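You operate a simulated robot arm through the tools that you are given. There is no shell and no other tool.

You are at the controls of a simulated robot arm. One attempt, no reset.

JOB
Turn the can in the tester plus to plus and test it again.
Fine: it tests at a safe 12 V; switch off whenever the clamp moves, and at the end; the can ends clamped; leave the dial.

Only the result counts: the job must be done as asked and must still hold three seconds after the hand-in. Knocking over, shifting, dropping, spilling or breaking anything else fails it.

ROBOT AND FRAMES
A 6-joint arm with a two-finger parallel gripper, fixed in place. Base frame: the origin is at the foot of the arm, x ahead of it, y to its left, z up; the work surface is at about z = -0.003. Readings come in m, degrees, newtons and seconds.
With the tool pointing down near the work surface it reaches from about 0.12 to 0.5 m from the base axis. Its first joint turns from -72.0 to 72.0 degrees. Payload 0.65 kg.
Tool frame: the origin (TCP) lies between the finger pads and is the grasp point; the fingertips stand 0.025 m ahead of it; z points along the fingers, y is the line along which they close. The gripper opens to 0.076 m. The fingers are 0.018 m wide and 0.01 m thick; the gripper's body (0.036 by 0.078 m) begins 0.045 m behind the TCP.
Orientation is told as [roll, pitch, yaw] about the base's x, y, z axes, in that order, counted from this pose: with the fingers straight down and closing along the base's y, the tool's x points along the base's -x, its y along +y and its z along -z.

CONTROLS
- The arm moves only by the tool drive_tool. Its arguments are lists of equal length, an entry for each row: "rot": the turn, a rotation vector about the base's x, y, z in units of 45 degrees (1.0 is 45 degrees), a list of three; "offset": the shift along the base's x, y, z in units of 400 mm (1.0 is 400 mm), a list of three; "fingers": the opening, from 0 (shut) to 1 (fully open). In form: {"rot": [[wx, wy, wz], ...], "offset": [[dx, dy, dz], ...], "fingers": [fingers, ...]}. A call has 1 to 20 rows; each row is the pose to reach, as a shift and turn from the pose commanded when the call began. A call with a number of a shift or a turn outside -1 to 1 is refused whole. Rows are played at 5 a second. More than 0.05 m and 8.6 degrees between two rows, or a gripper value outside its range, and nothing of the call is played. A pose out of reach is approached as far as the arm can. The call stops where the force on the tool passes 90 N (or 10 N more than at its start, if that is more) or the arm is blocked; 0.2 s more then pass. Each finger travels about 0.108 m/s and halts on what it meets, pressing with about 23 N; the grip force reading is that of the motor and also rises with nothing between the fingers. The clock runs only during rows and for 0.2 s after the last one: add rows that repeat a pose to give the fingers time. The reply holds the time, the measured pose of the TCP, the force on the tool along the base axes, the opening and the grip force, in the units named above and with some noise, with the torque about the TCP (base axes, N m) and any sound that the robot's microphone picked up.
- Cameras (640 x 400 px; columns grow to the right, rows downward): "scene" is fixed at [0.0629, 0.272, 0.4334]; the picture's right is [-0.73, -0.68, 0.00], its down [-0.19, 0.20, -0.96] and it looks along [0.65, -0.71, -0.28] (base axes); focal length 214 px, centre (320, 200). "wrist" rides on the gripper at [0.058, 0.011, -0.081] in the tool frame; the picture's right is [-0.18, 0.98, 0.00], its down [-0.75, -0.14, -0.64] and it looks along [-0.63, -0.12, 0.77] (tool axes); focal length 243 px, centre (320, 200). There is no depth. A picture from a camera that has moved, and an enlarged one, comes with that camera's place and axes in the base frame and with its lens.
- get_image(camera): a new picture of that camera. No time passes.
- close_up(camera, box): a new picture of the part [left, top, right, bottom] of that camera's present view, enlarged. No time passes.
- job_done(): hands the job in; it is judged then, once.

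Nothing tells you positions but the pictures and the camera data. Unless the task says otherwise, let go and move clear before handing in.

The tools are called after "Call:" by a JSON object that holds its "op" and its "data". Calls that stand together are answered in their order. drive_tool: Moves the arm, as the interface text tells. Its arguments: {"type":"object","properties":{"rot":{"type":"array","items":{"type":"array","items":{"type":"number"}}},"offset":{"type":"array","items":{"type":"array","items":{"type":"number"}}},"fingers":{"type":"array","items":{"type":"number"}}},"required":["rot","offset","fingers"]} The other tools are called the same way: get_image (camera) takes a picture; close_up (camera, box) takes an enlarged picture of a part of a camera's view; job_done () hands the job in.

At the start:

```text
t: 0.0
tool_pos: [0.2425, 0.049, 0.4005]
orientation: [0.1, 0.0, 0.0]
ft_force: [0.2, -0.7, 0.4]
wrist_torque: [-0.02, 0.0, 0.01]
opening: 0.0758
grasp_force: 0.1
```

scene: 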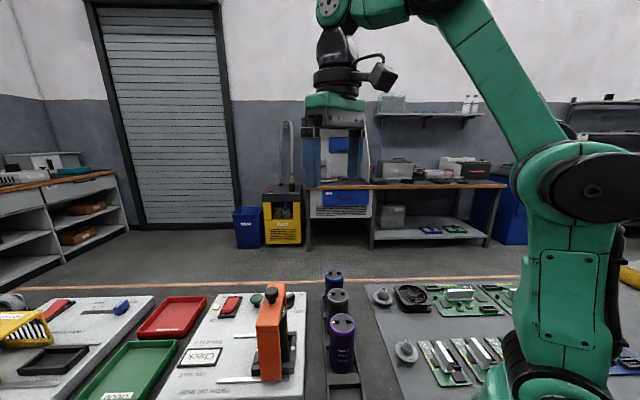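
wrist: 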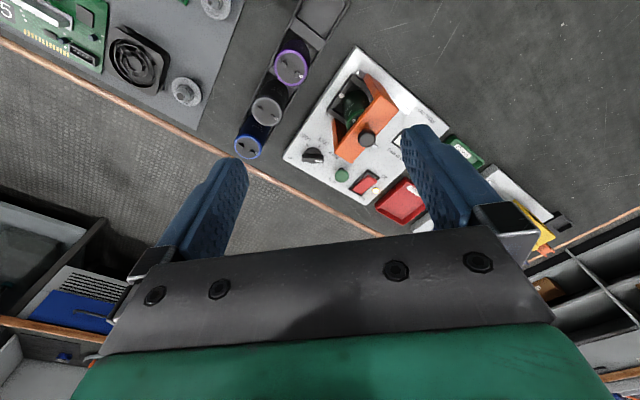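

I see a tester board with an orange clamp, a rack of capacitors ("cans") and trays. I will look closer before I move anything.

Call:
{"op": "close_up", "data": {"camera": "scene", "box": [150, 270, 390, 400]}}

Call:
{"op": "close_up", "data": {"camera": "wrist", "box": [270, 40, 470, 220]}}

Call:
{"op": "close_up", "data": {"camera": "scene", "box": [0, 280, 160, 400]}}

```text
2.67 times, centred on (270, 335) of scene
camera zoom: at [0.0629, 0.272, 0.4334], right [-0.73, -0.68, 0.0], down [-0.19, 0.2, -0.96], along [0.65, -0.71, -0.28], focal length 572 px, centre (453, -160)
```

zoom: 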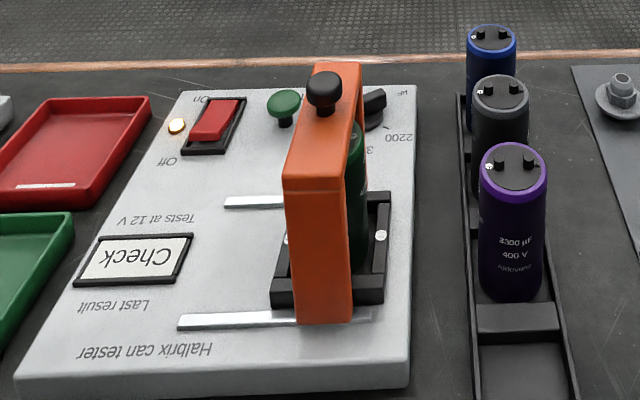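

```text
2.22 times, centred on (370, 130) of wrist
camera zoom: at [0.1828, 0.0593, 0.4812], right [0.18, 0.98, 0.0], down [0.75, -0.14, 0.64], along [0.63, -0.12, -0.77], focal length 539 px, centre (209, 356)
```

zoom: 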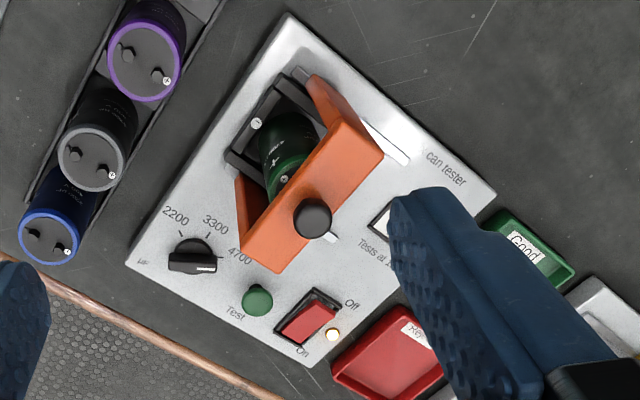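

```text
3.33 times, centred on (80, 340) of scene
camera zoom: at [0.0629, 0.272, 0.4334], right [-0.73, -0.68, 0.0], down [-0.19, 0.2, -0.96], along [0.65, -0.71, -0.28], focal length 715 px, centre (1120, -267)
```

zoom: 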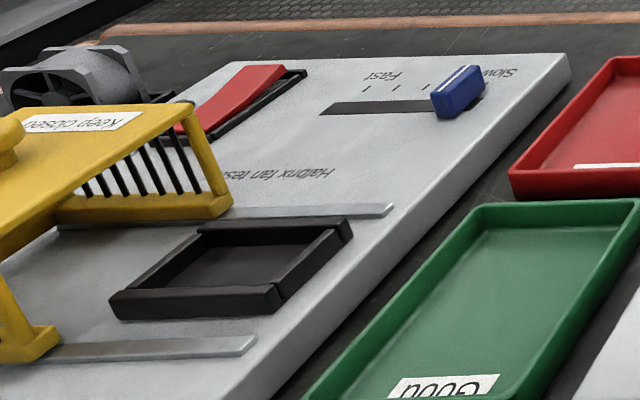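

The tester has an orange bridge clamp on two rails, with the green can in a black nest below it. I will zoom in on the can marks, the nest marks, the switch and the display.

Call:
{"op": "close_up", "data": {"camera": "wrist", "box": [330, 60, 400, 104]}}

Call:
{"op": "close_up", "data": {"camera": "wrist", "box": [320, 60, 420, 140]}}

Call:
{"op": "close_up", "data": {"camera": "scene", "box": [240, 280, 310, 390]}}

Call:
{"op": "close_up", "data": {"camera": "scene", "box": [205, 285, 275, 330]}}

Call:
{"op": "close_up", "data": {"camera": "wrist", "box": [290, 130, 400, 200]}}

```text
9.09 times, centred on (365, 82) of wrist
camera zoom: at [0.1828, 0.0593, 0.4812], right [0.18, 0.98, 0.0], down [0.75, -0.14, 0.64], along [0.63, -0.12, -0.77], focal length 2206 px, centre (-89, 1273)
```

zoom: 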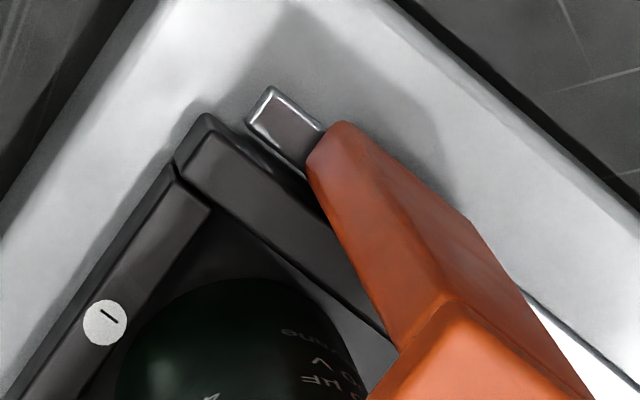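

```text
5.00 times, centred on (370, 100) of wrist
camera zoom: at [0.1828, 0.0593, 0.4812], right [0.18, 0.98, 0.0], down [0.75, -0.14, 0.64], along [0.63, -0.12, -0.77], focal length 1213 px, centre (70, 700)
```

zoom: 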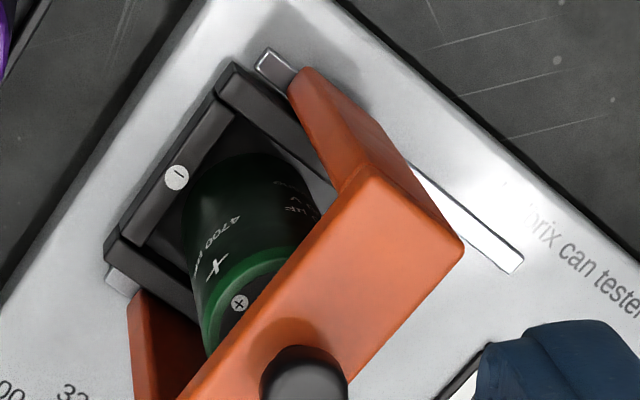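

```text
3.64 times, centred on (275, 335) of scene
camera zoom: at [0.0629, 0.272, 0.4334], right [-0.73, -0.68, 0.0], down [-0.19, 0.2, -0.96], along [0.65, -0.71, -0.28], focal length 780 px, centre (484, -291)
```

zoom: 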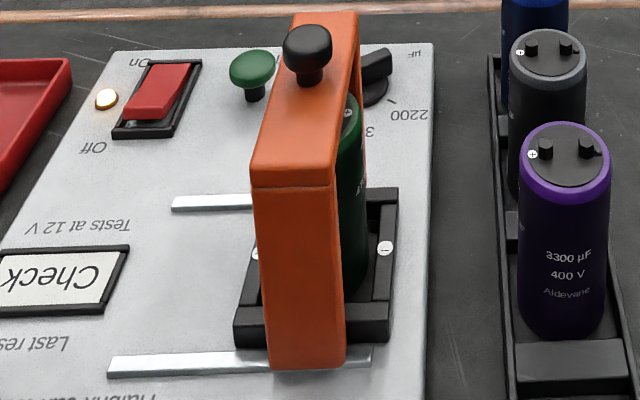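

```text
8.89 times, centred on (240, 308) of scene
camera zoom: at [0.0629, 0.272, 0.4334], right [-0.73, -0.68, 0.0], down [-0.19, 0.2, -0.96], along [0.65, -0.71, -0.28], focal length 1906 px, centre (1031, -756)
```

zoom: 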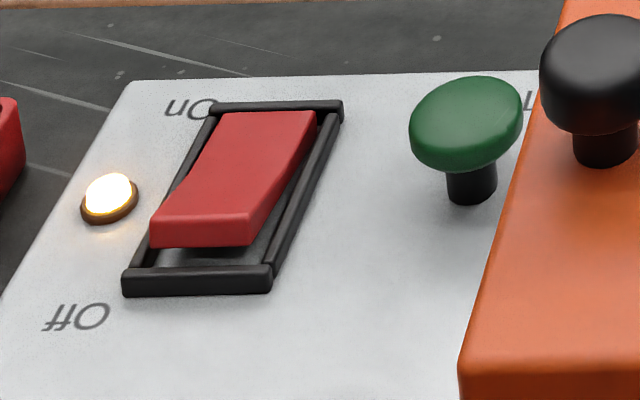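

```text
5.71 times, centred on (345, 165) of wrist
camera zoom: at [0.1828, 0.0593, 0.4812], right [0.18, 0.98, 0.0], down [0.75, -0.14, 0.64], along [0.63, -0.12, -0.77], focal length 1386 px, centre (177, 400)
```

zoom: 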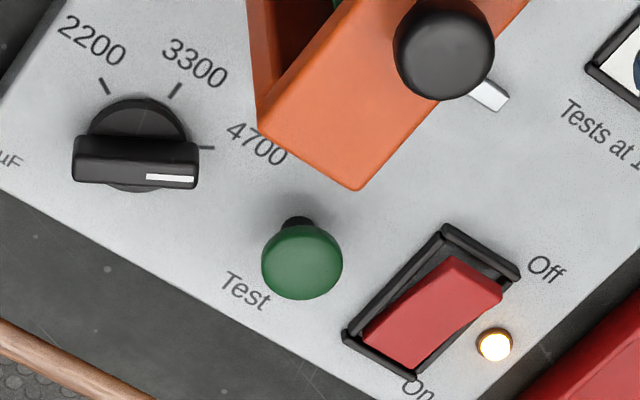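

I take the switch to be on with its LED lit. The can is at about (0.345, 0.093), with its + facing the nest's − side. The bridge slides along [0.71, 0.70], and I will take a second viewpoint, looking along the rails, to refine heights.

Call:
{"op": "drive_tool", "data": {"rot": [[0, 0, 0.167], [0, 0, 0.333], [0, 0, 0.5], [0, 0, 0.667], [0, 0, 0.833], [0, 0, 1.0], [0, 0, 1.0]], "offset": [[-0.0125, -0.025, -0.033], [-0.025, -0.05, -0.067], [-0.0375, -0.075, -0.1], [-0.05, -0.1, -0.133], [-0.0625, -0.125, -0.167], [-0.075, -0.15, -0.2], [-0.075, -0.15, -0.2]], "fingers": [1, 1, 1, 1, 1, 1, 1]}}

Call:
{"op": "get_image", "data": {"camera": "wrist"}}

```text
t: 1.6
tool_pos: [0.2122, -0.0106, 0.3214]
orientation: [0.1, 0.0, 45.1]
ft_force: [0.3, 0.6, 0.6]
wrist_torque: [0.02, 0.02, -0.03]
opening: 0.0761
grasp_force: 0.2
```

```text
taken
camera wrist: at [0.1622, -0.0441, 0.4018], right [-0.57, 0.82, 0.0], down [0.63, 0.43, 0.64], along [0.53, 0.36, -0.77], focal length 243 px, centre (320, 200)
```

wrist: 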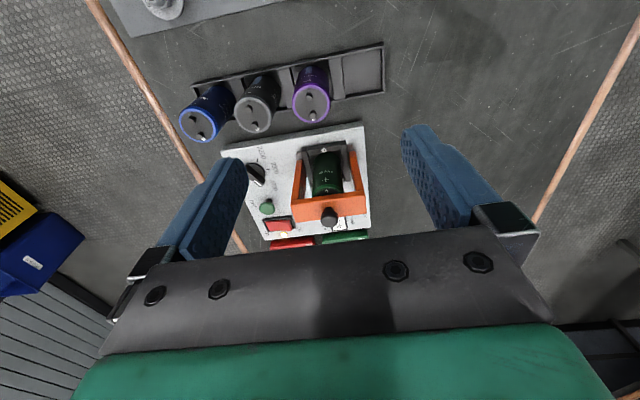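

Call:
{"op": "close_up", "data": {"camera": "wrist", "box": [270, 120, 390, 240]}}

Call:
{"op": "close_up", "data": {"camera": "wrist", "box": [280, 130, 380, 192]}}

Call:
{"op": "close_up", "data": {"camera": "wrist", "box": [215, 140, 335, 245]}}

```text
3.33 times, centred on (330, 180) of wrist
camera zoom: at [0.1622, -0.0441, 0.4018], right [-0.57, 0.82, 0.0], down [0.63, 0.43, 0.64], along [0.53, 0.36, -0.77], focal length 809 px, centre (287, 267)
```

zoom: 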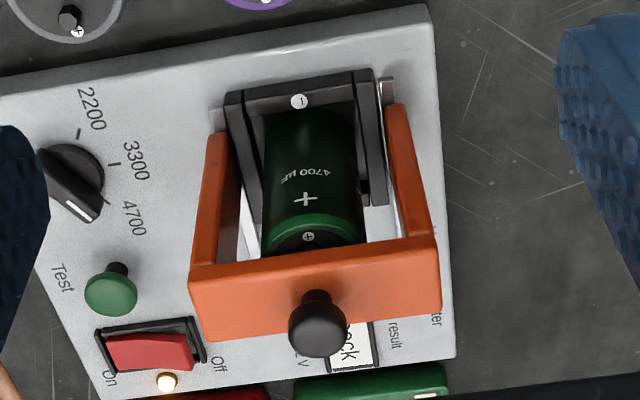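

```text
6.40 times, centred on (330, 161) of wrist
camera zoom: at [0.1622, -0.0441, 0.4018], right [-0.57, 0.82, 0.0], down [0.63, 0.43, 0.64], along [0.53, 0.36, -0.77], focal length 1553 px, centre (256, 450)
```

zoom: 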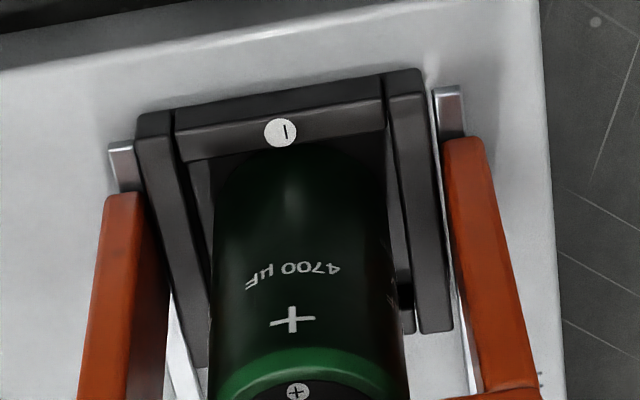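

```text
3.81 times, centred on (275, 192) of wrist
camera zoom: at [0.1622, -0.0441, 0.4018], right [-0.57, 0.82, 0.0], down [0.63, 0.43, 0.64], along [0.53, 0.36, -0.77], focal length 924 px, centre (491, 229)
```

zoom: 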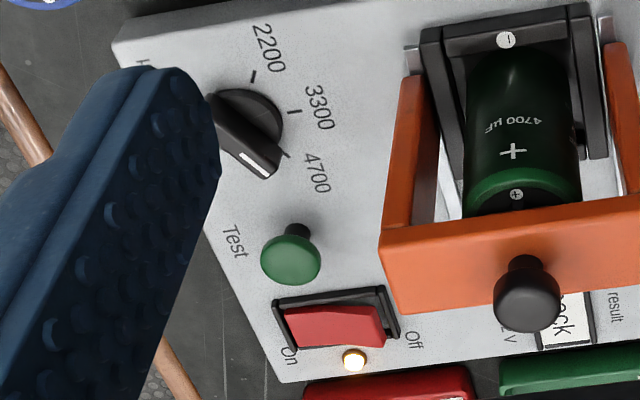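

Call:
{"op": "close_up", "data": {"camera": "wrist", "box": [294, 186, 364, 230]}}

Call:
{"op": "close_up", "data": {"camera": "scene", "box": [252, 276, 302, 336]}}

Call:
{"op": "close_up", "data": {"camera": "scene", "box": [250, 330, 310, 390]}}

```text
9.09 times, centred on (329, 208) of wrist
camera zoom: at [0.1622, -0.0441, 0.4018], right [-0.57, 0.82, 0.0], down [0.63, 0.43, 0.64], along [0.53, 0.36, -0.77], focal length 2206 px, centre (238, 127)
```

zoom: 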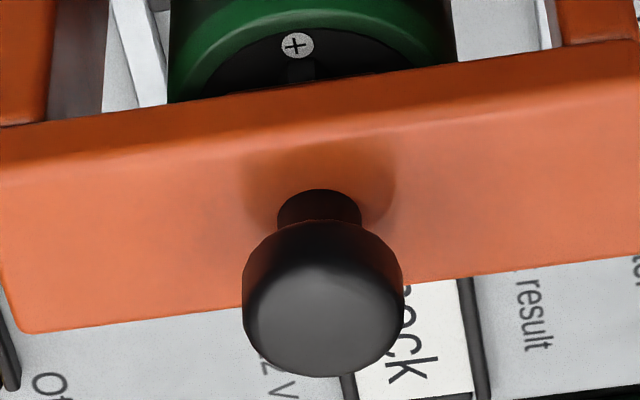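

```text
6.67 times, centred on (277, 306) of scene
camera zoom: at [0.0629, 0.272, 0.4334], right [-0.73, -0.68, 0.0], down [-0.19, 0.2, -0.96], along [0.65, -0.71, -0.28], focal length 1430 px, centre (607, -507)
```

zoom: 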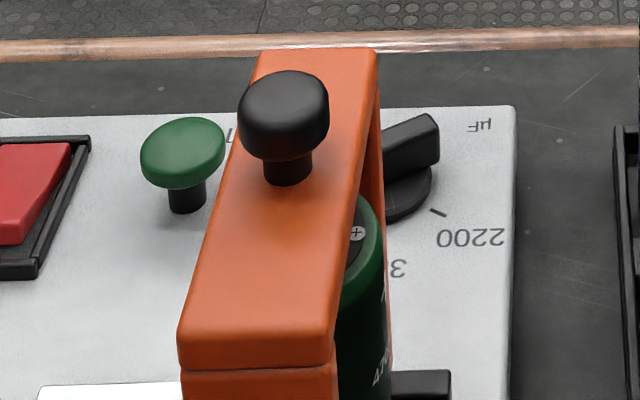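

```text
6.67 times, centred on (280, 360) of scene
camera zoom: at [0.0629, 0.272, 0.4334], right [-0.73, -0.68, 0.0], down [-0.19, 0.2, -0.96], along [0.65, -0.71, -0.28], focal length 1430 px, centre (587, -867)
```

zoom: 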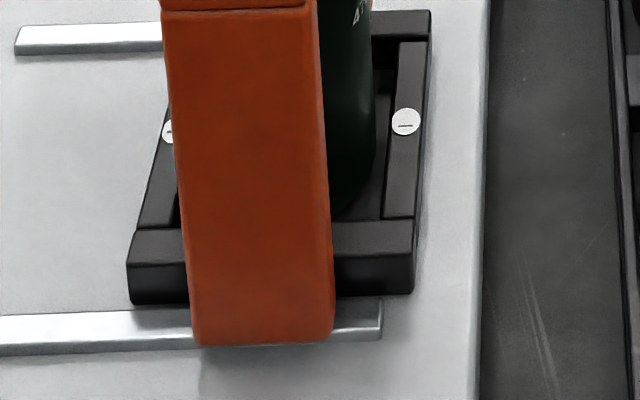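

The board frame is turned about 45°, with its top at z≈0.013. The switch's Off end is near (0.517, 0.110), the Test button near (0.478, 0.050) and the clamp knob near (0.343, 0.093, 0.166). Next I go high over the switch with fingers shut and a slight outward tilt, to check reach.

Call:
{"op": "drive_tool", "data": {"rot": [[0.01, -0.048, 0], [0.02, -0.097, 0], [0.031, -0.145, 0], [0.041, -0.193, 0], [0.051, -0.241, 0], [0.062, -0.29, 0], [0.072, -0.338, 0], [0.082, -0.386, 0], [0.0924, -0.4346, 0], [0.0924, -0.4346, 0], [0.0924, -0.4346, 0]], "offset": [[0.083, 0.033, -0.028], [0.166, 0.065, -0.056], [0.249, 0.098, -0.085], [0.332, 0.131, -0.113], [0.414, 0.164, -0.141], [0.497, 0.196, -0.169], [0.58, 0.229, -0.197], [0.663, 0.262, -0.225], [0.746, 0.2945, -0.2535], [0.746, 0.2945, -0.2535], [0.746, 0.2945, -0.2535]], "fingers": [0.8, 0.6, 0.4, 0.2, 0, 0, 0, 0, 0, 0, 0]}}

Call:
{"op": "get_image", "data": {"camera": "wrist"}}

Call:
{"op": "get_image", "data": {"camera": "scene"}}

```text
t: 4.0
tool_pos: [0.5069, 0.1061, 0.2193]
orientation: [-11.3, -16.7, 46.8]
ft_force: [-0.6, -0.3, -0.2]
wrist_torque: [-0.03, -0.02, 0.03]
opening: 0.0
grasp_force: 23.0
out of reach, approached as far as the arm can: row 9
```

```text
taken
camera wrist: at [0.434, 0.0676, 0.2756], right [-0.54, 0.83, -0.13], down [0.37, 0.38, 0.85], along [0.75, 0.41, -0.52], focal length 243 px, centre (320, 200)
```

wrist: 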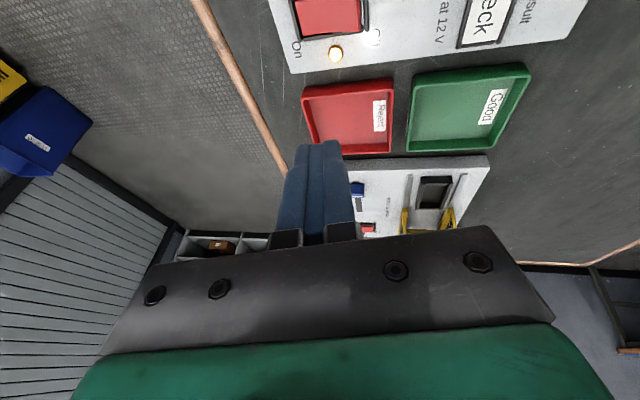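

```text
taken
```

scene: 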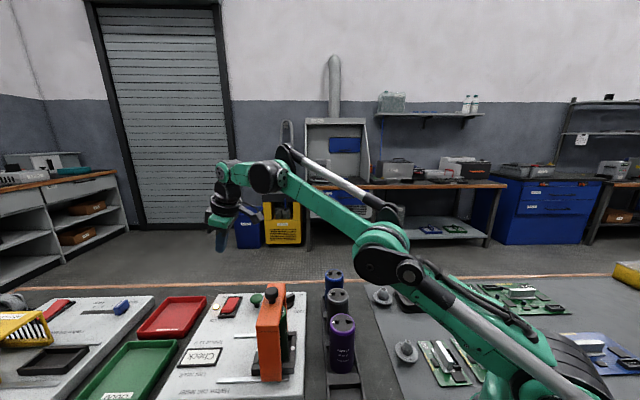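

Call:
{"op": "close_up", "data": {"camera": "wrist", "box": [270, 0, 400, 80]}}

Call:
{"op": "close_up", "data": {"camera": "scene", "box": [205, 285, 255, 325]}}

```text
4.92 times, centred on (335, 40) of wrist
camera zoom: at [0.434, 0.0676, 0.2756], right [-0.54, 0.83, -0.13], down [0.37, 0.38, 0.85], along [0.75, 0.41, -0.52], focal length 1194 px, centre (246, 988)
```

zoom: 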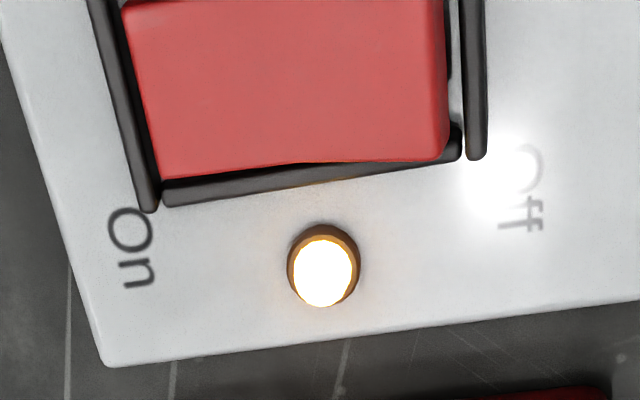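

```text
10.00 times, centred on (230, 305) of scene
camera zoom: at [0.063, 0.272, 0.4334], right [-0.73, -0.68, 0.0], down [-0.19, 0.2, -0.96], along [0.65, -0.71, -0.28], focal length 2145 px, centre (1220, -850)
```

zoom: 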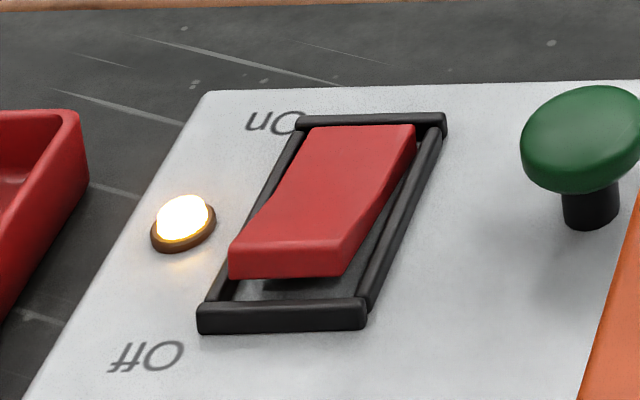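

The Off end of the rocker is raised, centred near (0.508, 0.114, 0.04), and On is pressed. I lower to a hover above the Off end.

Call:
{"op": "drive_tool", "data": {"rot": [[0, 0, 0], [0, 0, 0], [0, 0, 0], [0, 0, 0], [0, 0, 0]], "offset": [[-0.003, 0, -0.09], [-0.006, 0, -0.18], [-0.01, 0, -0.27], [-0.01, 0, -0.34], [-0.01, 0, -0.34]], "fingers": [0, 0, 0, 0, 0]}}

Call:
{"op": "close_up", "data": {"camera": "scene", "box": [185, 260, 315, 341]}}

Call:
{"op": "get_image", "data": {"camera": "wrist"}}

```text
t: 5.2
tool_pos: [0.5062, 0.1067, 0.0855]
orientation: [-11.2, -16.7, 46.7]
ft_force: [-0.5, -0.1, -0.6]
wrist_torque: [-0.01, -0.02, -0.02]
opening: 0.0004
grasp_force: 22.6
```

```text
4.92 times, centred on (250, 300) of scene
camera zoom: at [0.0629, 0.272, 0.4334], right [-0.73, -0.68, 0.0], down [-0.19, 0.2, -0.96], along [0.65, -0.71, -0.28], focal length 1056 px, centre (665, -295)
```

zoom: 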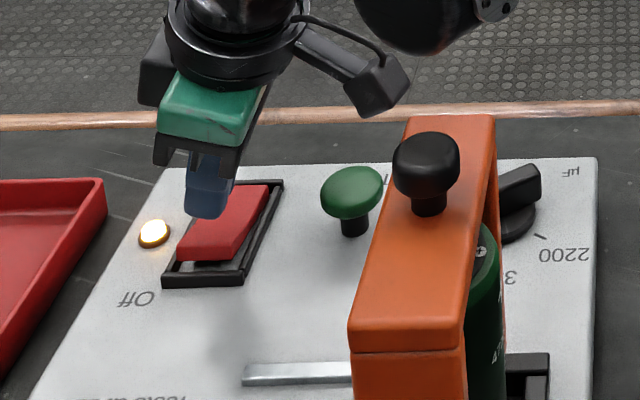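

```text
taken
camera wrist: at [0.4332, 0.0692, 0.1409], right [-0.54, 0.83, -0.13], down [0.38, 0.38, 0.85], along [0.75, 0.41, -0.52], focal length 243 px, centre (320, 200)
```

wrist: 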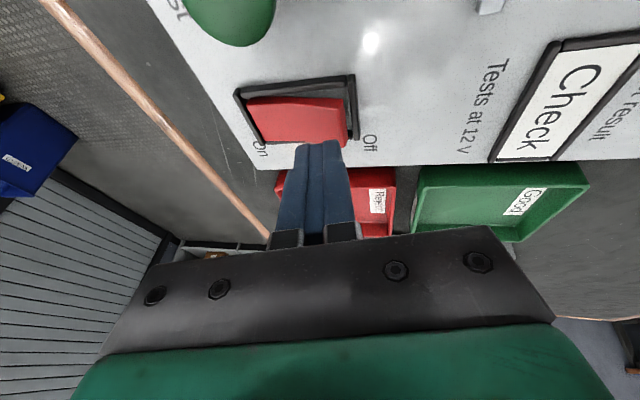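

The tip hovers just above the Off end. I shift a few mm toward the rocker and press down gently, then back up.

Call:
{"op": "drive_tool", "data": {"rot": [[0, 0, 0], [0, 0, 0], [0, 0, 0], [0, 0, 0], [0, 0, 0], [0, 0, 0]], "offset": [[0.005, -0.012, 0], [0.005, -0.012, -0.04], [0.005, -0.012, -0.06], [0.005, -0.012, -0.072], [0.005, -0.012, -0.082], [0.005, -0.012, -0.082]], "fingers": [0, 0, 0, 0, 0, 0]}}

Call:
{"op": "close_up", "data": {"camera": "scene", "box": [185, 260, 315, 341]}}

```text
t: 6.1
tool_pos: [0.5086, 0.1029, 0.0624]
orientation: [-11.2, -16.6, 46.6]
ft_force: [-8.3, -0.8, 26.9]
wrist_torque: [-0.17, 0.14, -0.07]
opening: 0.0
grasp_force: 23.0
heard: click
stopped in row 4: the force on the tool passed its limit at 115 N (the readings are from after the stop); the commanded pose is now the measured one
```

```text
4.92 times, centred on (250, 300) of scene
camera zoom: at [0.0628, 0.2719, 0.4335], right [-0.73, -0.68, 0.0], down [-0.19, 0.2, -0.96], along [0.65, -0.71, -0.28], focal length 1056 px, centre (665, -295)
```

zoom: 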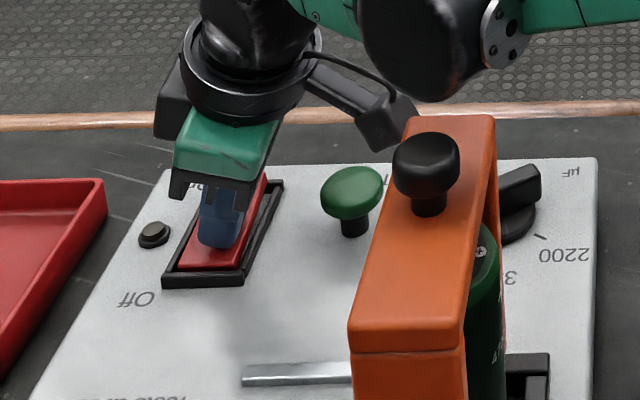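

The LED went dark with a click, so the tester is off. I lift straight up, then remove the tilt and go above the knob.

Call:
{"op": "drive_tool", "data": {"rot": [[0, 0, 0], [0, 0, 0], [0, 0, 0], [0, 0, 0], [0, 0, 0], [-0.031, 0.145, 0], [-0.062, 0.29, 0], [-0.0924, 0.4346, 0], [-0.0924, 0.4346, 0], [-0.0924, 0.4346, 0], [-0.0924, 0.4346, 0], [-0.0924, 0.4346, 0]], "offset": [[0, 0, 0.08], [0, 0, 0.18], [0, 0, 0.28], [0, 0, 0.38], [0, 0, 0.48], [-0.08, 0, 0.5], [-0.16, 0, 0.5], [-0.24, -0.005, 0.5], [-0.32, -0.01, 0.5], [-0.4, -0.02, 0.5], [-0.413, -0.0236, 0.5], [-0.413, -0.0236, 0.5]], "fingers": [0, 0, 0, 0, 0, 0, 0, 0.2, 0.4, 0.6, 0.8, 0.8]}}

Call:
{"op": "close_up", "data": {"camera": "scene", "box": [185, 260, 315, 341]}}

```text
t: 8.7
tool_pos: [0.3415, 0.0933, 0.2634]
orientation: [0.0, 0.0, 45.0]
ft_force: [0.7, -0.7, 0.3]
wrist_torque: [0.04, 0.04, 0.03]
opening: 0.0609
grasp_force: 0.1
out of reach, approached as far as the arm can: row 5, 6, 7
```

```text
4.92 times, centred on (250, 300) of scene
camera zoom: at [0.0629, 0.2719, 0.4334], right [-0.73, -0.68, 0.0], down [-0.19, 0.2, -0.96], along [0.65, -0.71, -0.28], focal length 1056 px, centre (665, -295)
```

zoom: 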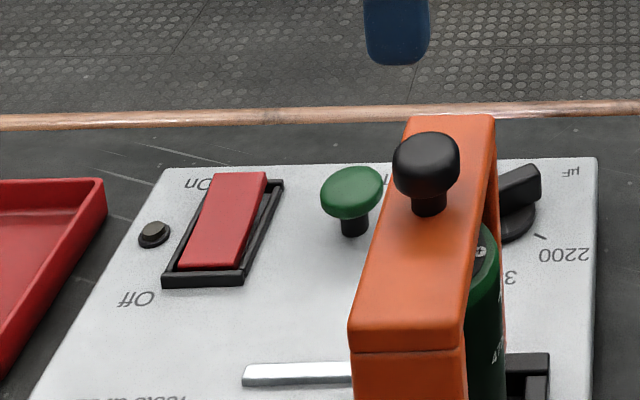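

The switch stays off with On raised, and I am above the knob. I turn the tool to yaw −45° so the fingers straddle the knob along the rail direction.

Call:
{"op": "drive_tool", "data": {"rot": [[0, 0, -0.167], [0, 0, -0.333], [0, 0, -0.5], [0, 0, -0.667], [0, 0, -0.833], [0, 0, -1.0]], "offset": [[0, 0, 0], [0, 0, 0], [0, 0, 0], [0, 0, 0], [0, 0, 0], [0, 0, 0]], "fingers": [0.8, 0.8, 0.8, 0.8, 0.8, 0.8]}}

Call:
{"op": "drive_tool", "data": {"rot": [[0, 0, -0.167], [0, 0, -0.333], [0, 0, -0.5], [0, 0, -0.667], [0, 0, -0.833], [0, 0, -1.0], [0, 0, -1.0]], "offset": [[0, 0, 0], [0, 0, 0], [0, 0, 0], [0, 0, 0], [0, 0, 0], [0, 0, 0], [0, 0, 0]], "fingers": [0.8, 0.8, 0.8, 0.8, 0.8, 0.8, 0.8]}}

Call:
{"op": "get_image", "data": {"camera": "wrist"}}

Call:
{"op": "close_up", "data": {"camera": "scene", "box": [205, 230, 325, 340]}}

```text
t: 10.1
tool_pos: [0.3437, 0.0941, 0.2626]
orientation: [0.0, 0.0, -0.1]
ft_force: [-0.1, 0.1, 1.2]
wrist_torque: [-0.01, -0.01, 0.02]
opening: 0.0607
grasp_force: 0.2
```

```text
t: 11.7
tool_pos: [0.3432, 0.0932, 0.2639]
orientation: [0.1, -0.1, -45.1]
ft_force: [0.1, -0.3, 0.3]
wrist_torque: [-0.02, -0.01, -0.01]
opening: 0.0606
grasp_force: 0.1
```

```text
taken
camera wrist: at [0.3091, 0.142, 0.3432], right [0.83, 0.56, 0.0], down [0.43, -0.63, 0.64], along [0.36, -0.53, -0.77], focal length 243 px, centre (320, 200)
```

wrist: 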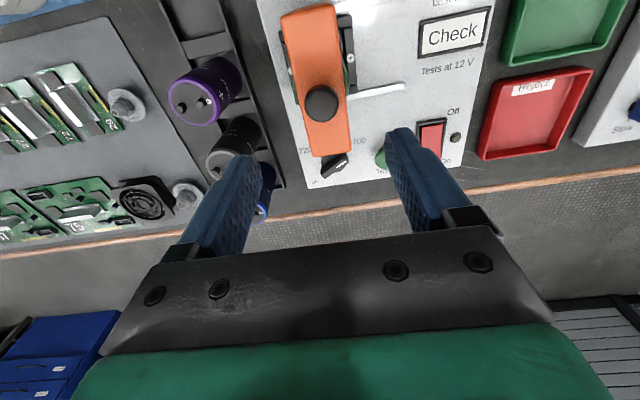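

```text
3.64 times, centred on (265, 285) of scene
camera zoom: at [0.0629, 0.272, 0.4334], right [-0.73, -0.68, 0.0], down [-0.19, 0.2, -0.96], along [0.65, -0.71, -0.28], focal length 780 px, centre (520, -109)
```

zoom: 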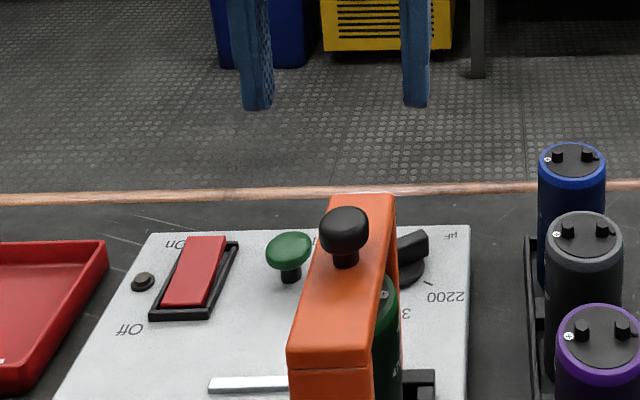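

The knob lies centred between the fingers at about (0.342, 0.095). I lower around it and close on it, without moving the clamp yet.

Call:
{"op": "drive_tool", "data": {"rot": [[0, 0, 0], [0, 0, 0], [0, 0, 0], [0, 0, 0], [0, 0, 0], [0, 0, 0], [0, 0, 0], [0, 0, 0]], "offset": [[0, 0.002, -0.09], [0, 0.002, -0.17], [0, 0.002, -0.2], [0, 0.002, -0.2], [0, 0.002, -0.2], [0, 0.002, -0.2], [0, 0.002, -0.2], [0, 0.002, -0.2]], "fingers": [0.8, 0.8, 0.8, 0.6, 0.45, 0.4, 0.4, 0.4]}}

Call:
{"op": "close_up", "data": {"camera": "scene", "box": [225, 250, 325, 340]}}

Call:
{"op": "get_image", "data": {"camera": "wrist"}}

```text
t: 13.5
tool_pos: [0.3421, 0.0945, 0.1825]
orientation: [0.1, 0.0, -45.0]
ft_force: [0.7, 0.0, -0.5]
wrist_torque: [0.01, 0.02, 0.0]
opening: 0.0305
grasp_force: 0.0
```

```text
4.44 times, centred on (275, 295) of scene
camera zoom: at [0.0629, 0.272, 0.4334], right [-0.73, -0.68, 0.0], down [-0.19, 0.2, -0.96], along [0.65, -0.71, -0.28], focal length 953 px, centre (520, -222)
```

zoom: 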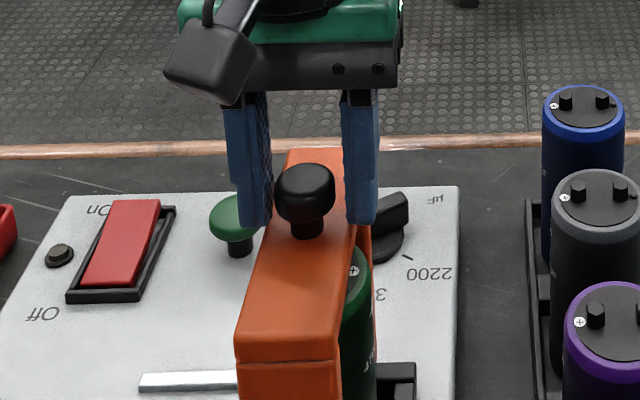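

```text
taken
camera wrist: at [0.3088, 0.1424, 0.2622], right [0.82, 0.57, 0.0], down [0.43, -0.63, 0.64], along [0.36, -0.53, -0.77], focal length 243 px, centre (320, 200)
```

wrist: 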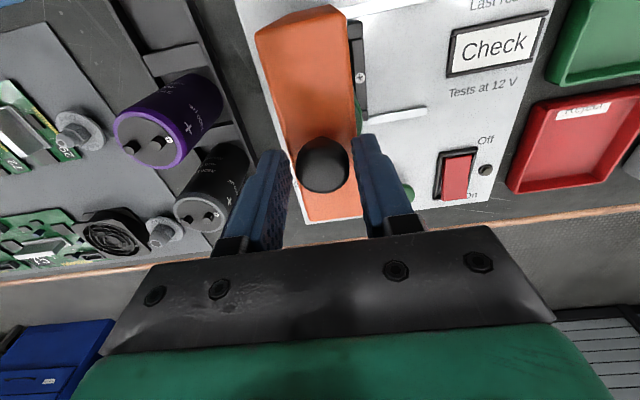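

The fingers straddle the knob. I close on it, then slide the clamp along [0.707, 0.707] in small steps.

Call:
{"op": "drive_tool", "data": {"rot": [[0, 0, 0], [0, 0, 0], [0, 0, 0]], "offset": [[0, 0, 0], [0, 0, 0], [0, 0, 0]], "fingers": [0.3, 0.2, 0.2]}}

Call:
{"op": "drive_tool", "data": {"rot": [[0, 0, 0], [0, 0, 0], [0, 0, 0], [0, 0, 0], [0, 0, 0]], "offset": [[0.006, 0.006, 0], [0.012, 0.012, 0], [0.018, 0.018, 0], [0.026, 0.026, 0], [0.026, 0.026, 0]], "fingers": [0.2, 0.2, 0.2, 0.2, 0.2]}}

Call:
{"op": "close_up", "data": {"camera": "scene", "box": [205, 250, 325, 390]}}

```text
t: 14.3
tool_pos: [0.3434, 0.0934, 0.1823]
orientation: [0.2, 0.0, -44.9]
ft_force: [11.3, 8.5, -0.9]
wrist_torque: [-0.11, -0.17, -0.05]
opening: 0.0259
grasp_force: 6.3
```

```text
t: 15.5
tool_pos: [0.3535, 0.1045, 0.1825]
orientation: [0.1, -0.1, -45.0]
ft_force: [6.7, -9.2, 8.9]
wrist_torque: [0.3, 0.68, -0.19]
opening: 0.0235
grasp_force: 40.0
```

```text
2.86 times, centred on (265, 320) of scene
camera zoom: at [0.0629, 0.2719, 0.4335], right [-0.73, -0.68, 0.0], down [-0.19, 0.2, -0.96], along [0.65, -0.71, -0.28], focal length 613 px, centre (477, -143)
```

zoom: 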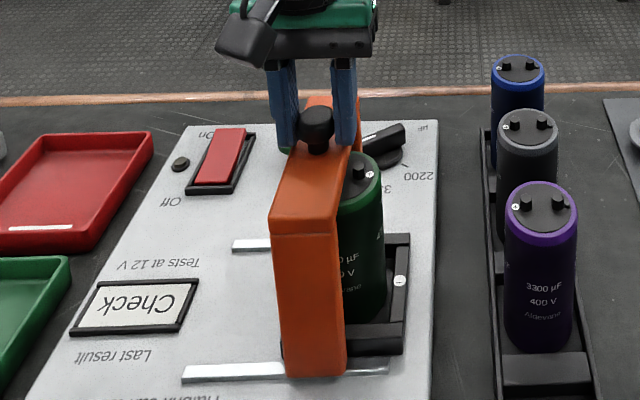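

The clamp slides freely. I loosen the fingers slightly to a loose cage, so no side load builds up, and keep sliding along the rail.

Call:
{"op": "drive_tool", "data": {"rot": [[0, 0, 0], [0, 0, 0], [0, 0, 0], [0, 0, 0], [0, 0, 0], [0, 0, 0], [0, 0, 0], [0, 0, 0], [0, 0, 0]], "offset": [[0, 0, 0], [0.012, 0.012, 0], [0.026, 0.026, 0], [0.04, 0.04, 0], [0.054, 0.054, 0], [0.068, 0.068, 0], [0.082, 0.082, 0], [0.094, 0.094, 0], [0.094, 0.094, 0]], "fingers": [0.36, 0.36, 0.36, 0.36, 0.36, 0.36, 0.36, 0.36, 0.36]}}

Call:
{"op": "close_up", "data": {"camera": "scene", "box": [185, 250, 325, 390]}}

```text
t: 17.5
tool_pos: [0.3902, 0.1431, 0.1832]
orientation: [0.1, 0.0, -45.1]
ft_force: [0.1, -1.7, -0.2]
wrist_torque: [0.0, -0.01, -0.02]
opening: 0.0279
grasp_force: 0.3
```

```text
2.86 times, centred on (255, 320) of scene
camera zoom: at [0.0629, 0.272, 0.4334], right [-0.73, -0.68, 0.0], down [-0.19, 0.2, -0.96], along [0.65, -0.71, -0.28], focal length 613 px, centre (506, -143)
```

zoom: 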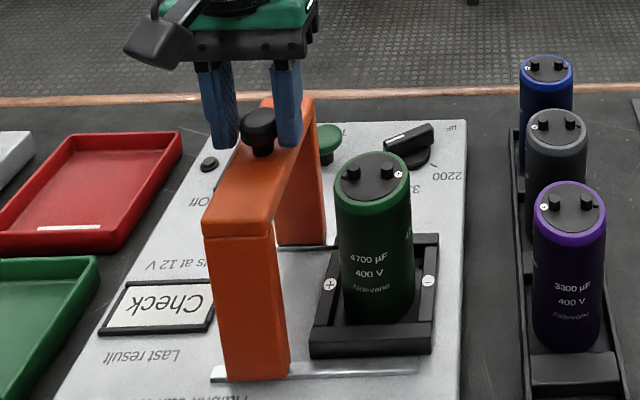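

The clamp is fully open and the can stands free: its + is on the nest's − side. I open the fingers, rise clear, and move over the can while turning the tool to find a usable 180° yaw range.

Call:
{"op": "drive_tool", "data": {"rot": [[0, 0, 0], [0, 0, 0], [0, 0, 0], [0, 0, 0], [0, 0, 0], [0, 0, 0]], "offset": [[0, 0, 0], [0, 0, 0], [0, 0, 0], [0, 0, 0.08], [0, 0, 0.18], [0, 0, 0.28]], "fingers": [0.6, 0.8, 0.8, 0.8, 0.8, 0.8]}}

Call:
{"op": "drive_tool", "data": {"rot": [[0, 0, -0.167], [0, 0, -0.333], [0, 0, -0.5], [0, 0, -0.667], [0, 0, -0.833], [0, 0, -1.0]], "offset": [[-0.02, -0.02, 0], [-0.04, -0.04, 0], [-0.06, -0.06, 0], [-0.08, -0.08, 0], [-0.1, -0.1, 0], [-0.12, -0.125, 0]], "fingers": [0.8, 0.8, 0.8, 0.8, 0.8, 0.8]}}

Call:
{"op": "drive_tool", "data": {"rot": [[0, 0, -0.167], [0, 0, -0.333], [0, 0, -0.5], [0, 0, -0.667], [0, 0, -0.833], [0, 0, -1.0], [0, 0, -1.0]], "offset": [[0, 0, 0], [0, 0, 0], [0, 0, 0], [0, 0, 0], [0, 0, 0], [0, 0, 0], [0, 0, 0]], "fingers": [0.8, 0.8, 0.8, 0.8, 0.8, 0.8, 0.8]}}

Call:
{"op": "get_image", "data": {"camera": "wrist"}}

Call:
{"op": "close_up", "data": {"camera": "scene", "box": [185, 250, 325, 390]}}

```text
t: 18.9
tool_pos: [0.3842, 0.1408, 0.2911]
orientation: [0.1, -0.1, -45.0]
ft_force: [0.0, 0.4, -0.3]
wrist_torque: [0.0, 0.01, 0.02]
opening: 0.0611
grasp_force: 0.2
out of reach, approached as far as the arm can: row 6
```

```text
t: 20.3
tool_pos: [0.3389, 0.0892, 0.291]
orientation: [0.0, -0.1, -90.0]
ft_force: [-0.4, -0.2, -0.6]
wrist_torque: [0.01, 0.02, -0.03]
opening: 0.0608
grasp_force: 0.0
```

```text
t: 21.9
tool_pos: [0.339, 0.0908, 0.29]
orientation: [0.1, 0.1, -135.0]
ft_force: [-0.7, -0.4, 0.7]
wrist_torque: [0.04, 0.01, -0.02]
opening: 0.0609
grasp_force: 0.1
```

```text
taken
camera wrist: at [0.3864, 0.1242, 0.37], right [0.56, -0.83, 0.0], down [-0.63, -0.43, 0.64], along [-0.53, -0.36, -0.77], focal length 243 px, centre (320, 200)
```

wrist: 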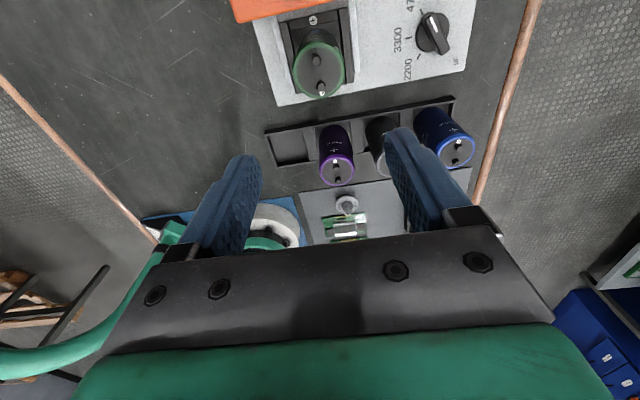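

```text
2.86 times, centred on (255, 320) of scene
camera zoom: at [0.0629, 0.272, 0.4334], right [-0.73, -0.68, 0.0], down [-0.19, 0.2, -0.96], along [0.65, -0.71, -0.28], focal length 613 px, centre (506, -143)
```

zoom: 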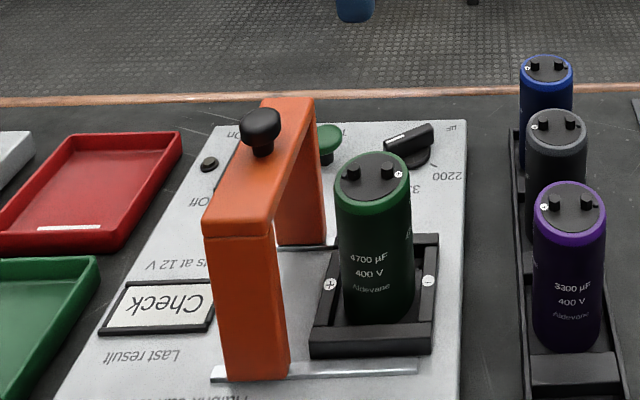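

Yaw −135° is reachable. I zoom in on the can top for its centre before choosing the grasp yaw.

Call:
{"op": "close_up", "data": {"camera": "wrist", "box": [260, 0, 380, 110]}}

Call:
{"op": "close_up", "data": {"camera": "scene", "box": [250, 296, 300, 376]}}

```text
3.64 times, centred on (320, 55) of wrist
camera zoom: at [0.3864, 0.1242, 0.37], right [0.56, -0.83, 0.0], down [-0.63, -0.43, 0.64], along [-0.53, -0.36, -0.77], focal length 882 px, centre (320, 727)
```

zoom: 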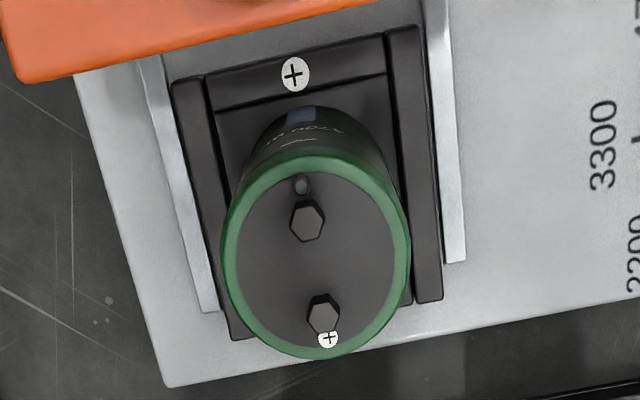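

```text
5.00 times, centred on (275, 336) of scene
camera zoom: at [0.0629, 0.272, 0.4334], right [-0.73, -0.68, 0.0], down [-0.19, 0.2, -0.96], along [0.65, -0.71, -0.28], focal length 1072 px, centre (545, -480)
```

zoom: 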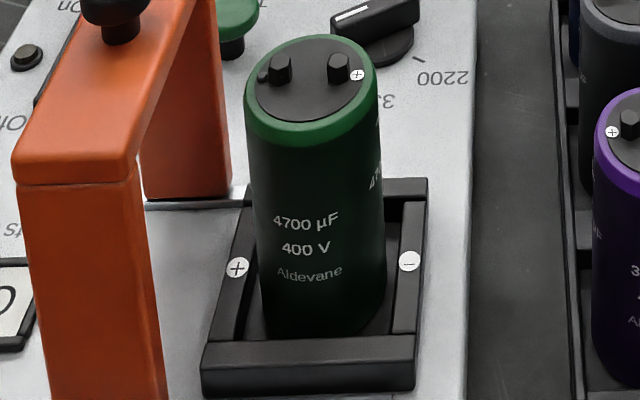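

The can centre is about (0.343, 0.094), its top at z≈0.123 and its diameter about 0.048. To keep the camera away from the opened clamp I want to grasp at yaw +90° and release at −90°, so I rotate to +90° now.

Call:
{"op": "drive_tool", "data": {"rot": [[0, 0, 0.167], [0, 0, 0.333], [0, 0, 0.5], [0, 0, 0.667], [0, 0, 0.833], [0, 0, 1.0]], "offset": [[0, 0, 0], [0, 0, 0], [0, 0, 0], [0, 0, 0], [0, 0, 0], [0, 0, 0]], "fingers": [0.87, 0.87, 0.87, 0.87, 0.87, 0.87]}}

Call:
{"op": "drive_tool", "data": {"rot": [[0, 0, 0.167], [0, 0, 0.333], [0, 0, 0.5], [0, 0, 0.667], [0, 0, 0.833], [0, 0, 1.0]], "offset": [[0, 0, 0], [0, 0, 0], [0, 0, 0], [0, 0, 0], [0, 0, 0], [0, 0, 0]], "fingers": [0.87, 0.87, 0.87, 0.87, 0.87, 0.87]}}

Call:
{"op": "drive_tool", "data": {"rot": [[0, 0, 0.167], [0, 0, 0.333], [0, 0, 0.5], [0, 0, 0.667], [0, 0, 0.833], [0, 0, 1.0]], "offset": [[0, 0, 0], [0, 0, 0], [0, 0, 0], [0, 0, 0], [0, 0, 0], [0, 0, 0]], "fingers": [0.87, 0.87, 0.87, 0.87, 0.87, 0.87]}}

Call:
{"op": "drive_tool", "data": {"rot": [[0, 0, 0.167], [0, 0, 0.333], [0, 0, 0.5], [0, 0, 0.667], [0, 0, 0.833], [0, 0, 1.0]], "offset": [[0, 0, 0], [0, 0, 0], [0, 0, 0], [0, 0, 0], [0, 0, 0], [0, 0, 0]], "fingers": [0.87, 0.87, 0.87, 0.87, 0.87, 0.87]}}

Call:
{"op": "drive_tool", "data": {"rot": [[0, 0, 0.167], [0, 0, 0.333], [0, 0, 0.5], [0, 0, 0.667], [0, 0, 0.833], [0, 0, 1.0], [0, 0, 1.0]], "offset": [[0, 0, 0], [0, 0, 0], [0, 0, 0], [0, 0, 0], [0, 0, 0], [0.01, 0.009, 0], [0.01, 0.009, 0]], "fingers": [0.87, 0.87, 0.87, 0.87, 0.87, 0.87, 0.87]}}

Call:
{"op": "get_image", "data": {"camera": "wrist"}}

```text
t: 23.3
tool_pos: [0.3381, 0.0906, 0.2893]
orientation: [0.1, 0.1, -89.8]
ft_force: [-0.8, 0.0, -0.3]
wrist_torque: [-0.01, 0.02, 0.04]
opening: 0.0662
grasp_force: 0.1
```

```text
t: 24.7
tool_pos: [0.3371, 0.0906, 0.2906]
orientation: [0.1, 0.0, -44.9]
ft_force: [-0.6, 0.1, -0.4]
wrist_torque: [0.01, -0.02, -0.01]
opening: 0.0661
grasp_force: 0.1
```

```text
t: 26.1
tool_pos: [0.3385, 0.091, 0.2898]
orientation: [0.1, 0.1, 0.2]
ft_force: [0.0, 0.9, -0.4]
wrist_torque: [0.05, 0.0, 0.01]
opening: 0.0662
grasp_force: 0.0
```

```text
t: 27.5
tool_pos: [0.3371, 0.0902, 0.2889]
orientation: [0.1, 0.1, 45.2]
ft_force: [0.2, 0.5, -0.1]
wrist_torque: [-0.02, 0.0, -0.02]
opening: 0.0661
grasp_force: 0.1
```

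```text
t: 29.1
tool_pos: [0.3419, 0.0932, 0.29]
orientation: [0.2, 0.0, 90.2]
ft_force: [-0.8, 0.5, -0.3]
wrist_torque: [-0.02, -0.01, 0.01]
opening: 0.066
grasp_force: 0.1
```

```text
taken
camera wrist: at [0.3306, 0.0356, 0.3701], right [-0.98, 0.18, 0.0], down [0.14, 0.75, 0.64], along [0.12, 0.63, -0.77], focal length 243 px, centre (320, 200)
```

wrist: 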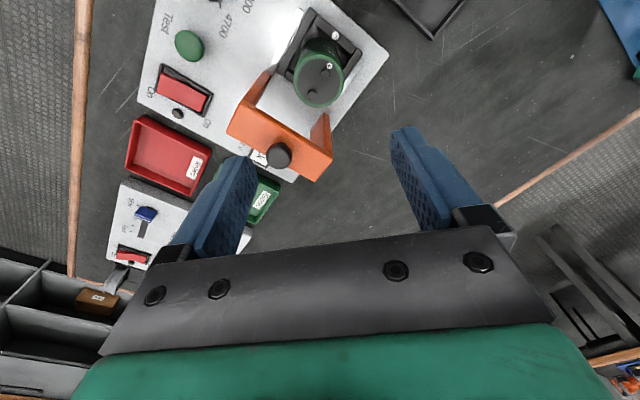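

Yaw +90° is reachable too, and the can stands under the gripper. I lower part way to check that the fingers line up either side of it.

Call:
{"op": "drive_tool", "data": {"rot": [[0, 0, 0], [0, 0, 0], [0, 0, 0], [0, 0, 0]], "offset": [[0.003, 0, -0.1], [0.003, 0, -0.2], [0.003, 0, -0.3], [0.003, 0, -0.3]], "fingers": [0.87, 0.87, 0.87, 0.87]}}

Call:
{"op": "close_up", "data": {"camera": "scene", "box": [225, 250, 325, 370]}}

Call:
{"op": "get_image", "data": {"camera": "wrist"}}

```text
t: 30.1
tool_pos: [0.3413, 0.0943, 0.1692]
orientation: [0.1, 0.0, 90.1]
ft_force: [-0.6, -0.2, 0.4]
wrist_torque: [-0.01, 0.01, 0.0]
opening: 0.0661
grasp_force: 0.1
```

```text
3.33 times, centred on (275, 310) of scene
camera zoom: at [0.0629, 0.272, 0.4334], right [-0.73, -0.68, 0.0], down [-0.19, 0.2, -0.96], along [0.65, -0.71, -0.28], focal length 715 px, centre (470, -167)
```

zoom: 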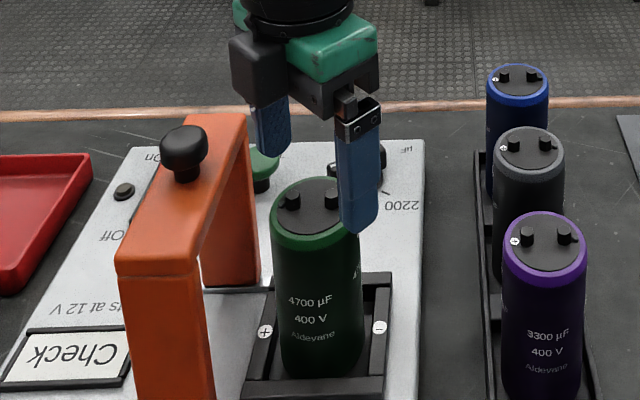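

```text
taken
camera wrist: at [0.3308, 0.036, 0.2491], right [-0.98, 0.18, 0.0], down [0.14, 0.75, 0.64], along [0.12, 0.63, -0.77], focal length 243 px, centre (320, 200)
```

wrist: 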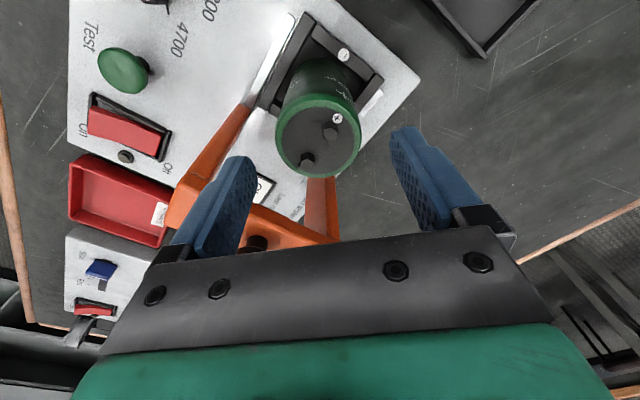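

The fingers line up either side of the can. I lower to the grasp height and close.

Call:
{"op": "drive_tool", "data": {"rot": [[0, 0, 0], [0, 0, 0], [0, 0, 0], [0, 0, 0]], "offset": [[0.002, 0, -0.05], [0.002, 0, -0.1], [0.002, 0, -0.15], [0.002, 0, -0.15]], "fingers": [0.87, 0.87, 0.87, 0.87]}}

Call:
{"op": "drive_tool", "data": {"rot": [[0, 0, 0], [0, 0, 0], [0, 0, 0], [0, 0, 0]], "offset": [[0, 0, 0], [0, 0, 0], [0, 0, 0], [0, 0, 0]], "fingers": [0.7, 0.6, 0.5, 0.5]}}

Call:
{"op": "close_up", "data": {"camera": "scene", "box": [225, 250, 325, 370]}}

```text
t: 31.1
tool_pos: [0.3443, 0.0937, 0.1098]
orientation: [0.1, 0.0, 89.9]
ft_force: [-1.0, 0.5, -0.2]
wrist_torque: [0.02, 0.0, -0.02]
opening: 0.0662
grasp_force: 0.1
```

```text
t: 32.1
tool_pos: [0.3436, 0.0938, 0.1099]
orientation: [0.0, 0.0, 89.9]
ft_force: [-0.2, -0.4, 0.1]
wrist_torque: [-0.01, 0.02, 0.04]
opening: 0.0469
grasp_force: 22.5
```

```text
3.33 times, centred on (275, 310) of scene
camera zoom: at [0.063, 0.272, 0.4334], right [-0.73, -0.68, 0.0], down [-0.19, 0.2, -0.96], along [0.65, -0.71, -0.28], focal length 715 px, centre (470, -167)
```

zoom: 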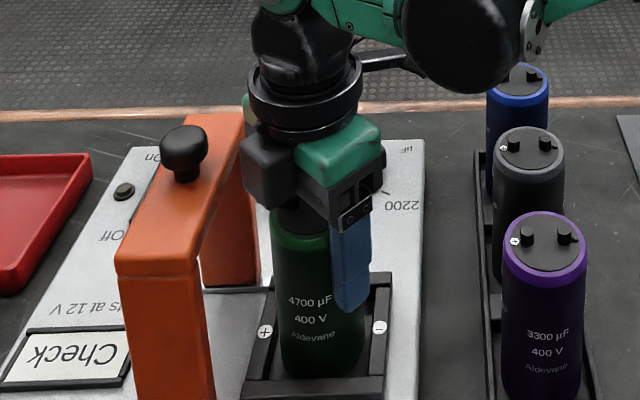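

The can is gripped at 46.9 mm. I lift it 50 mm straight out of the nest.

Call:
{"op": "drive_tool", "data": {"rot": [[0, 0, 0], [0, 0, 0], [0, 0, 0], [0, 0, 0], [0, 0, 0], [0, 0, 0]], "offset": [[0, 0, 0.02], [0, 0, 0.045], [0, 0, 0.07], [0, 0, 0.1], [0, 0, 0.13], [0, 0, 0.13]], "fingers": [0.5, 0.5, 0.5, 0.5, 0.5, 0.5]}}

Call:
{"op": "close_up", "data": {"camera": "scene", "box": [225, 250, 325, 370]}}

```text
t: 33.5
tool_pos: [0.3436, 0.0938, 0.162]
orientation: [0.2, 0.0, 90.0]
ft_force: [0.3, -0.4, -3.0]
wrist_torque: [-0.01, -0.01, 0.01]
opening: 0.0472
grasp_force: 23.0
```

```text
3.33 times, centred on (275, 310) of scene
camera zoom: at [0.063, 0.272, 0.4334], right [-0.73, -0.68, 0.0], down [-0.19, 0.2, -0.96], along [0.65, -0.71, -0.28], focal length 715 px, centre (470, -167)
```

zoom: 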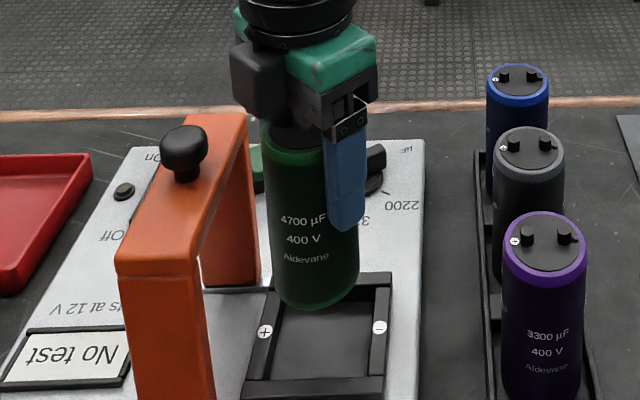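

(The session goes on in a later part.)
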